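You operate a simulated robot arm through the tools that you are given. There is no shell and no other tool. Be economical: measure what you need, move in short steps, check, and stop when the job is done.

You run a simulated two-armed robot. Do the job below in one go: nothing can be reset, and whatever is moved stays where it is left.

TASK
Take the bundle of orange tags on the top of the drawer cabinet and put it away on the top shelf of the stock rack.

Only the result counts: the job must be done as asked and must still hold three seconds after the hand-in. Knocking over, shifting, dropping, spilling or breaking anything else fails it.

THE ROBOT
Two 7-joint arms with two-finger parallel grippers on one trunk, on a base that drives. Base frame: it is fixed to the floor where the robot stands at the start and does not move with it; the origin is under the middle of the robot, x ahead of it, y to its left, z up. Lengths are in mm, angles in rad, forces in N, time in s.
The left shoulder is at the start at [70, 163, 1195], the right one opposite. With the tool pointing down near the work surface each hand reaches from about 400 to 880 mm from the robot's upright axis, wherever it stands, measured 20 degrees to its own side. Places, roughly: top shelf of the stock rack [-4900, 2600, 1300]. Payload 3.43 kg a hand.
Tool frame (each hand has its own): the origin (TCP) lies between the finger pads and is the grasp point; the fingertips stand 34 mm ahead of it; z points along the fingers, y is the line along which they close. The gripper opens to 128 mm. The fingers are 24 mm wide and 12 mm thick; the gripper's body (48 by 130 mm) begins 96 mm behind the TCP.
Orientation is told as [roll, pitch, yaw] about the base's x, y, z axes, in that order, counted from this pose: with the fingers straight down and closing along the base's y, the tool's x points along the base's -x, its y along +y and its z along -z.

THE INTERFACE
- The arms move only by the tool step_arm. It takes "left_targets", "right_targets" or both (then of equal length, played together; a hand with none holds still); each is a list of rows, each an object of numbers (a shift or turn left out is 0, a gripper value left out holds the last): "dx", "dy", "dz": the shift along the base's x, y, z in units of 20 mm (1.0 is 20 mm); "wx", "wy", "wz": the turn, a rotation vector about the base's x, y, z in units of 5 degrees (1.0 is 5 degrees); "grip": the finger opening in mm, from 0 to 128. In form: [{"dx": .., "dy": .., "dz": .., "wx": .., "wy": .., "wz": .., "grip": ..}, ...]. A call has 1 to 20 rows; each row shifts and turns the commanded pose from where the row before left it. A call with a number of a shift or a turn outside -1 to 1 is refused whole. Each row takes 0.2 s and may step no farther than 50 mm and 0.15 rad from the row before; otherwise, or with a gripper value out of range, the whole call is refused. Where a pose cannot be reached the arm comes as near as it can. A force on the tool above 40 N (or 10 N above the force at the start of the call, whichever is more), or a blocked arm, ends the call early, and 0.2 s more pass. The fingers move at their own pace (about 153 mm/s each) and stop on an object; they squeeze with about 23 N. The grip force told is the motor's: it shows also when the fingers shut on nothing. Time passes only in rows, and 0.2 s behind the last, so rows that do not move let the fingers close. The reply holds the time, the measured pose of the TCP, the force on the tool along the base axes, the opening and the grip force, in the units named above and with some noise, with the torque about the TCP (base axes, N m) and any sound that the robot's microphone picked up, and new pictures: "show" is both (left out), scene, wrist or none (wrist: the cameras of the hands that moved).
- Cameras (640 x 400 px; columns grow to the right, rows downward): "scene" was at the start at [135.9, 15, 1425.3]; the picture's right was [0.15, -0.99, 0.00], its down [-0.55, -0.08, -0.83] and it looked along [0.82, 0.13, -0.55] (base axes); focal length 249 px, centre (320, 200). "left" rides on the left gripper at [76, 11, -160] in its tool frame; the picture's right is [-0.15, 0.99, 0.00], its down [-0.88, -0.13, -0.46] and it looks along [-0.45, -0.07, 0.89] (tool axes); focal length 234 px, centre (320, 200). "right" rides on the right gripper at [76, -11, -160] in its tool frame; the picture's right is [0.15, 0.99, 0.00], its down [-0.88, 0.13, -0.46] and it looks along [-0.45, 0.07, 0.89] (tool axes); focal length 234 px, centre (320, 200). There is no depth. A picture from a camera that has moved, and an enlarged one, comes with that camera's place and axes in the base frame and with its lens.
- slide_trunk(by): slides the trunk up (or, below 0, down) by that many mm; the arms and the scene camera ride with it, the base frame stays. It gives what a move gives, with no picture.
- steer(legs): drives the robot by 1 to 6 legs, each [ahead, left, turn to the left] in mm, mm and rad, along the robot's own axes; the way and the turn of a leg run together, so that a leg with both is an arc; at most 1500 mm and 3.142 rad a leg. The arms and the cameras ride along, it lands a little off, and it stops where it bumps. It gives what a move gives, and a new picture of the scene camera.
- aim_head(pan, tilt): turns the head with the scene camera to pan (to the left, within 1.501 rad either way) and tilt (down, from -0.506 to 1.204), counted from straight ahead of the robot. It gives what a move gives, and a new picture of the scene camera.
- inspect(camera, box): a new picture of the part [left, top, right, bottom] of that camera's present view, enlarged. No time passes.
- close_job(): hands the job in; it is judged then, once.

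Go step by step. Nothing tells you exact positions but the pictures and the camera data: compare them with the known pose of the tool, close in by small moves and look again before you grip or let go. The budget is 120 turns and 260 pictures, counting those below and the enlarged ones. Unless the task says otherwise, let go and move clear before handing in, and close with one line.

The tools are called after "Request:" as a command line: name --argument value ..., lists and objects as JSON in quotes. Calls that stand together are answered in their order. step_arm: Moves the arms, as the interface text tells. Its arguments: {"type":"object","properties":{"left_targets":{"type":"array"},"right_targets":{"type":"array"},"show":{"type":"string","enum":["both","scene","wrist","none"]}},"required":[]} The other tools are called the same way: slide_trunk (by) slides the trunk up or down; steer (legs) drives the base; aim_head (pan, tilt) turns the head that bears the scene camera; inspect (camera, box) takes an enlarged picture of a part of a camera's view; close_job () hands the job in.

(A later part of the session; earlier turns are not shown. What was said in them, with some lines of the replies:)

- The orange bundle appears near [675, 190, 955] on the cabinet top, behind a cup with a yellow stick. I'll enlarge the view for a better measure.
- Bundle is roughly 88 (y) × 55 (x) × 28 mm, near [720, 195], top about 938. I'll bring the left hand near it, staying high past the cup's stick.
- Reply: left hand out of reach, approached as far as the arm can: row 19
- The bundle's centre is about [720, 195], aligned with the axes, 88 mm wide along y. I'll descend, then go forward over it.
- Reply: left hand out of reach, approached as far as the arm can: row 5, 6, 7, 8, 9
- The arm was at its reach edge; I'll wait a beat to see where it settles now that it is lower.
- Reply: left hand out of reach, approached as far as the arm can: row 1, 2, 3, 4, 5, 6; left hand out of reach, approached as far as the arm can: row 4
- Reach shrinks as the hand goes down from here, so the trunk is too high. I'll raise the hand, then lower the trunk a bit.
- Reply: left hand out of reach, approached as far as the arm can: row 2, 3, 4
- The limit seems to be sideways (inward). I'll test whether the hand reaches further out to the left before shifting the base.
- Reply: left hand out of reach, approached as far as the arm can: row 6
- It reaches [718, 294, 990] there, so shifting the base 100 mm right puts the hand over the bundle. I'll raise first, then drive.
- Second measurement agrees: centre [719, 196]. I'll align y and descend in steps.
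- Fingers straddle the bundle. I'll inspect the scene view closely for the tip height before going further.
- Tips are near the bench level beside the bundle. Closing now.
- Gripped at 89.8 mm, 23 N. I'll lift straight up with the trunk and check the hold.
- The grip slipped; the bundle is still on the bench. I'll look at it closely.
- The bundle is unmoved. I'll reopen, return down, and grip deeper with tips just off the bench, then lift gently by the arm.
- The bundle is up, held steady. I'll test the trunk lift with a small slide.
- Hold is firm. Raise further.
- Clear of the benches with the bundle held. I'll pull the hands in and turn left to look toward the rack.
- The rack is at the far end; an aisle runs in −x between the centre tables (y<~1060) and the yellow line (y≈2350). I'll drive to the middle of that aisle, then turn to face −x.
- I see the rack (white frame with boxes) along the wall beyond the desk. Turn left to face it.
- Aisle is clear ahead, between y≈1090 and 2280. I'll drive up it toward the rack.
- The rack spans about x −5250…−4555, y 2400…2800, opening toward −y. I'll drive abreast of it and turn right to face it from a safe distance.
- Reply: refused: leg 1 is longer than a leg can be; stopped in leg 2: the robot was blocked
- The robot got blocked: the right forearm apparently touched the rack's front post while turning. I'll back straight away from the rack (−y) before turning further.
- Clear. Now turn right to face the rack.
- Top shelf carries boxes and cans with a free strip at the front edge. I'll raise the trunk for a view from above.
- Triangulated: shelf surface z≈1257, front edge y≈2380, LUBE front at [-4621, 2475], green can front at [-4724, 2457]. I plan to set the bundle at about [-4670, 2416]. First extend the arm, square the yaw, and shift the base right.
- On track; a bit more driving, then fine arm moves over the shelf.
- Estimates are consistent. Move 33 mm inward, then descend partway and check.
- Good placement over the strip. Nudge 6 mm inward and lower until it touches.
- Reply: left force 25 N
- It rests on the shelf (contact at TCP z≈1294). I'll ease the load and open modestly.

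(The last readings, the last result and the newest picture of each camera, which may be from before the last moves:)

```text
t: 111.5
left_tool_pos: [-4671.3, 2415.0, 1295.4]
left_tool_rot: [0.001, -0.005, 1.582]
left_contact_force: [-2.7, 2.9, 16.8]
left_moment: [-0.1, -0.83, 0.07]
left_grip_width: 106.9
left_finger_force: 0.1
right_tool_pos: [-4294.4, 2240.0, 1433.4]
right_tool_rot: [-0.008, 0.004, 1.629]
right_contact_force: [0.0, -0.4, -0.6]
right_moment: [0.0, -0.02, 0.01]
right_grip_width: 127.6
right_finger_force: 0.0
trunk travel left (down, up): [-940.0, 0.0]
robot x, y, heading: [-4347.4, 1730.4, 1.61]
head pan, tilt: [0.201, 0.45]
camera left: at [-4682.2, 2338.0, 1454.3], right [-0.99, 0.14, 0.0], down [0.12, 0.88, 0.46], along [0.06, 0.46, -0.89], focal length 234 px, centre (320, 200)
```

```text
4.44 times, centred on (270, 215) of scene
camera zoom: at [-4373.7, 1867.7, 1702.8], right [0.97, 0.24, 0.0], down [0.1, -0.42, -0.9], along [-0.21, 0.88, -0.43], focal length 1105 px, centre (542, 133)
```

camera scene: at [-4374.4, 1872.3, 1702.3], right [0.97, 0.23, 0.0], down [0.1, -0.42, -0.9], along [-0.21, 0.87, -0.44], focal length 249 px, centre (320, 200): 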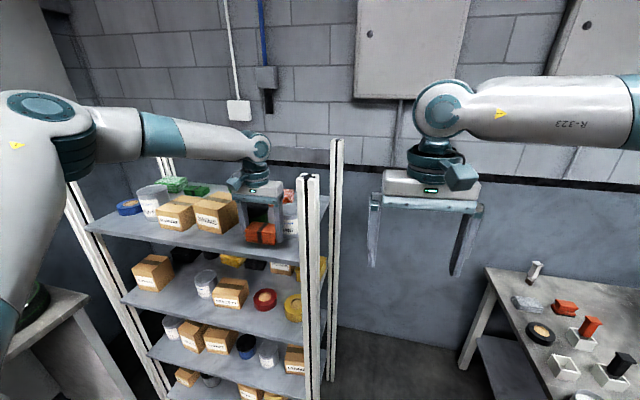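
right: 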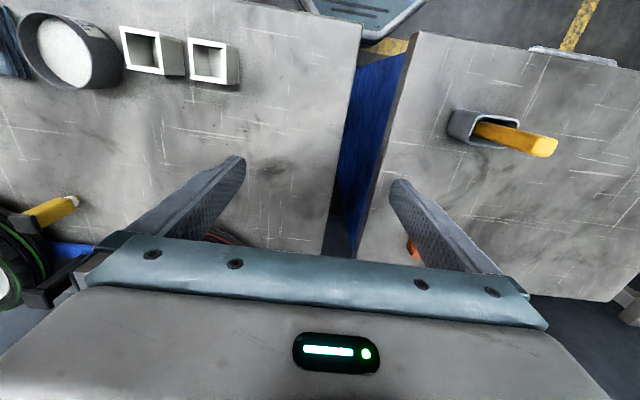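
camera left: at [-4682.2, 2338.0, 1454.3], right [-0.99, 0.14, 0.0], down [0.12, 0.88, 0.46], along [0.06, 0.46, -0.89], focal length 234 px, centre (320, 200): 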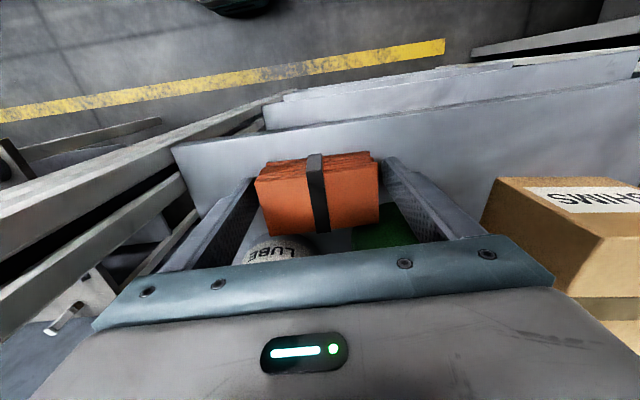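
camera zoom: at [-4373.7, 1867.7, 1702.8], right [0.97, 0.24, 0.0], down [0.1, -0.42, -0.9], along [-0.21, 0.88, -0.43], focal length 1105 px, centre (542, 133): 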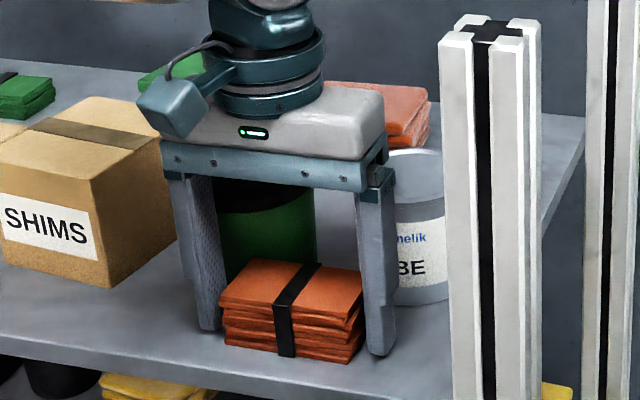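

Released and standing flat on the shelf. Lift straight up slowly, then back away.

Request:
step_arm --left_targets '[{"dz": 0.3}, {"dz": 0.5}, {"dz": 0.7}, {"dz": 1}, {"dz": 1}, {}]' --show "wrist"

Request:
inspect --camera "scene" --box '[200, 150, 340, 260]'

```text
t: 112.9
left_tool_pos: [-4671.9, 2417.2, 1362.1]
left_tool_rot: [-0.001, -0.004, 1.58]
left_contact_force: [-0.7, 0.1, -0.4]
left_moment: [-0.01, 0.01, -0.01]
left_grip_width: 108.2
left_finger_force: 0.2
right_tool_pos: [-4296.2, 2242.1, 1432.4]
right_tool_rot: [-0.007, 0.006, 1.63]
right_contact_force: [1.1, 0.9, -0.1]
right_moment: [0.02, -0.02, -0.01]
right_grip_width: 128.1
right_finger_force: 0.0
trunk travel left (down, up): [-940.0, 0.0]
robot x, y, heading: [-4350.6, 1727.7, 1.609]
head pan, tilt: [0.201, 0.45]
camera left: at [-4682.6, 2340.2, 1522.7], right [-0.99, 0.14, 0.0], down [0.12, 0.88, 0.46], along [0.06, 0.45, -0.89], focal length 234 px, centre (320, 200)
```

left: 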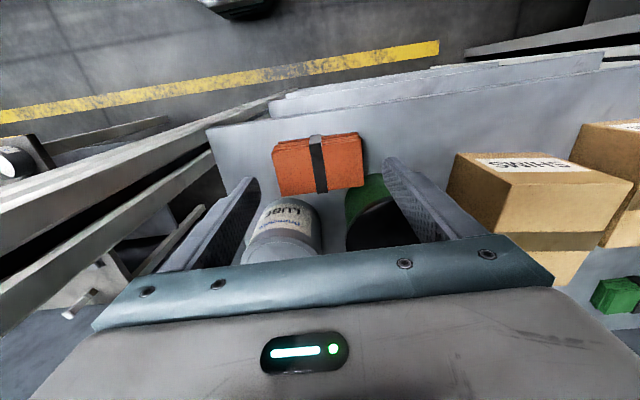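

```text
3.64 times, centred on (270, 205) of scene
camera zoom: at [-4374.6, 1869.3, 1702.6], right [0.97, 0.24, 0.0], down [0.1, -0.42, -0.9], along [-0.21, 0.88, -0.44], focal length 904 px, centre (502, 182)
```

zoom: 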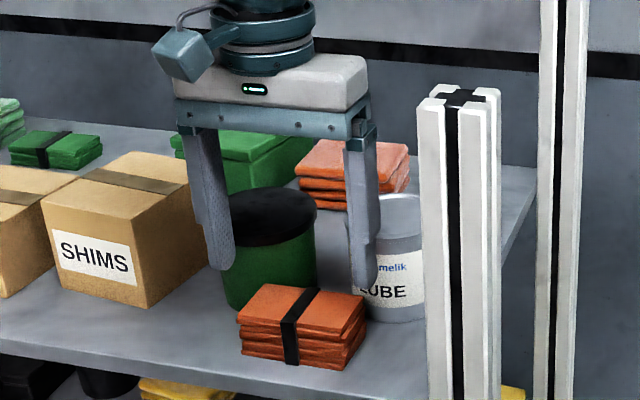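

Bundle sits flat on the shelf. Retract the arm toward the robot and take a last look.

Request:
step_arm --left_targets '[{"dy": -1}, {"dy": -1}, {"dy": -1}, {"dy": -1}, {"dy": -1}, {"dy": -1}, {"dy": -1}, {"dy": -1}, {}]' --show "none"

Request:
inspect --camera "scene" --box '[100, 130, 360, 290]'

```text
t: 114.9
left_tool_pos: [-4671.4, 2256.8, 1364.2]
left_tool_rot: [-0.001, -0.004, 1.579]
left_contact_force: [0.1, 0.3, -0.6]
left_moment: [-0.02, 0.02, 0.0]
left_grip_width: 107.9
left_finger_force: 0.0
right_tool_pos: [-4296.3, 2242.6, 1431.9]
right_tool_rot: [-0.007, 0.005, 1.632]
right_contact_force: [-0.3, -0.2, 0.4]
right_moment: [0.02, -0.02, -0.01]
right_grip_width: 128.4
right_finger_force: 0.0
trunk travel left (down, up): [-940.0, 0.0]
robot x, y, heading: [-4345.2, 1730.2, 1.605]
head pan, tilt: [0.201, 0.45]
```

```text
2.46 times, centred on (230, 210) of scene
camera zoom: at [-4374.6, 1869.8, 1702.5], right [0.97, 0.24, 0.0], down [0.1, -0.42, -0.9], along [-0.21, 0.87, -0.44], focal length 612 px, centre (542, 175)
```

zoom: 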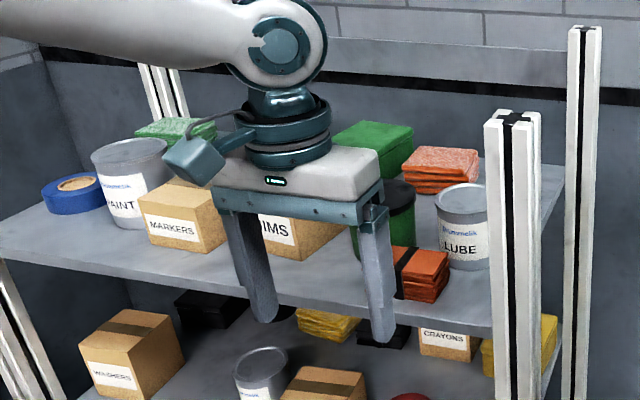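

The bundle stands on the top shelf, the hand is clear of the rack, and the other items on that shelf look undisturbed. I'll hand in now.

Request:
close_job

```text
The job is handed in.
```

The bundle of orange tags is on the top shelf of the stock rack, standing flat in the front strip by the LUBE can, and the hand is clear. The first grip on it slipped at the cabinet, and it still looked unmoved there. The robot was also blocked once while turning at the rack, probably by the right forearm touching a front post; nothing looked shifted.
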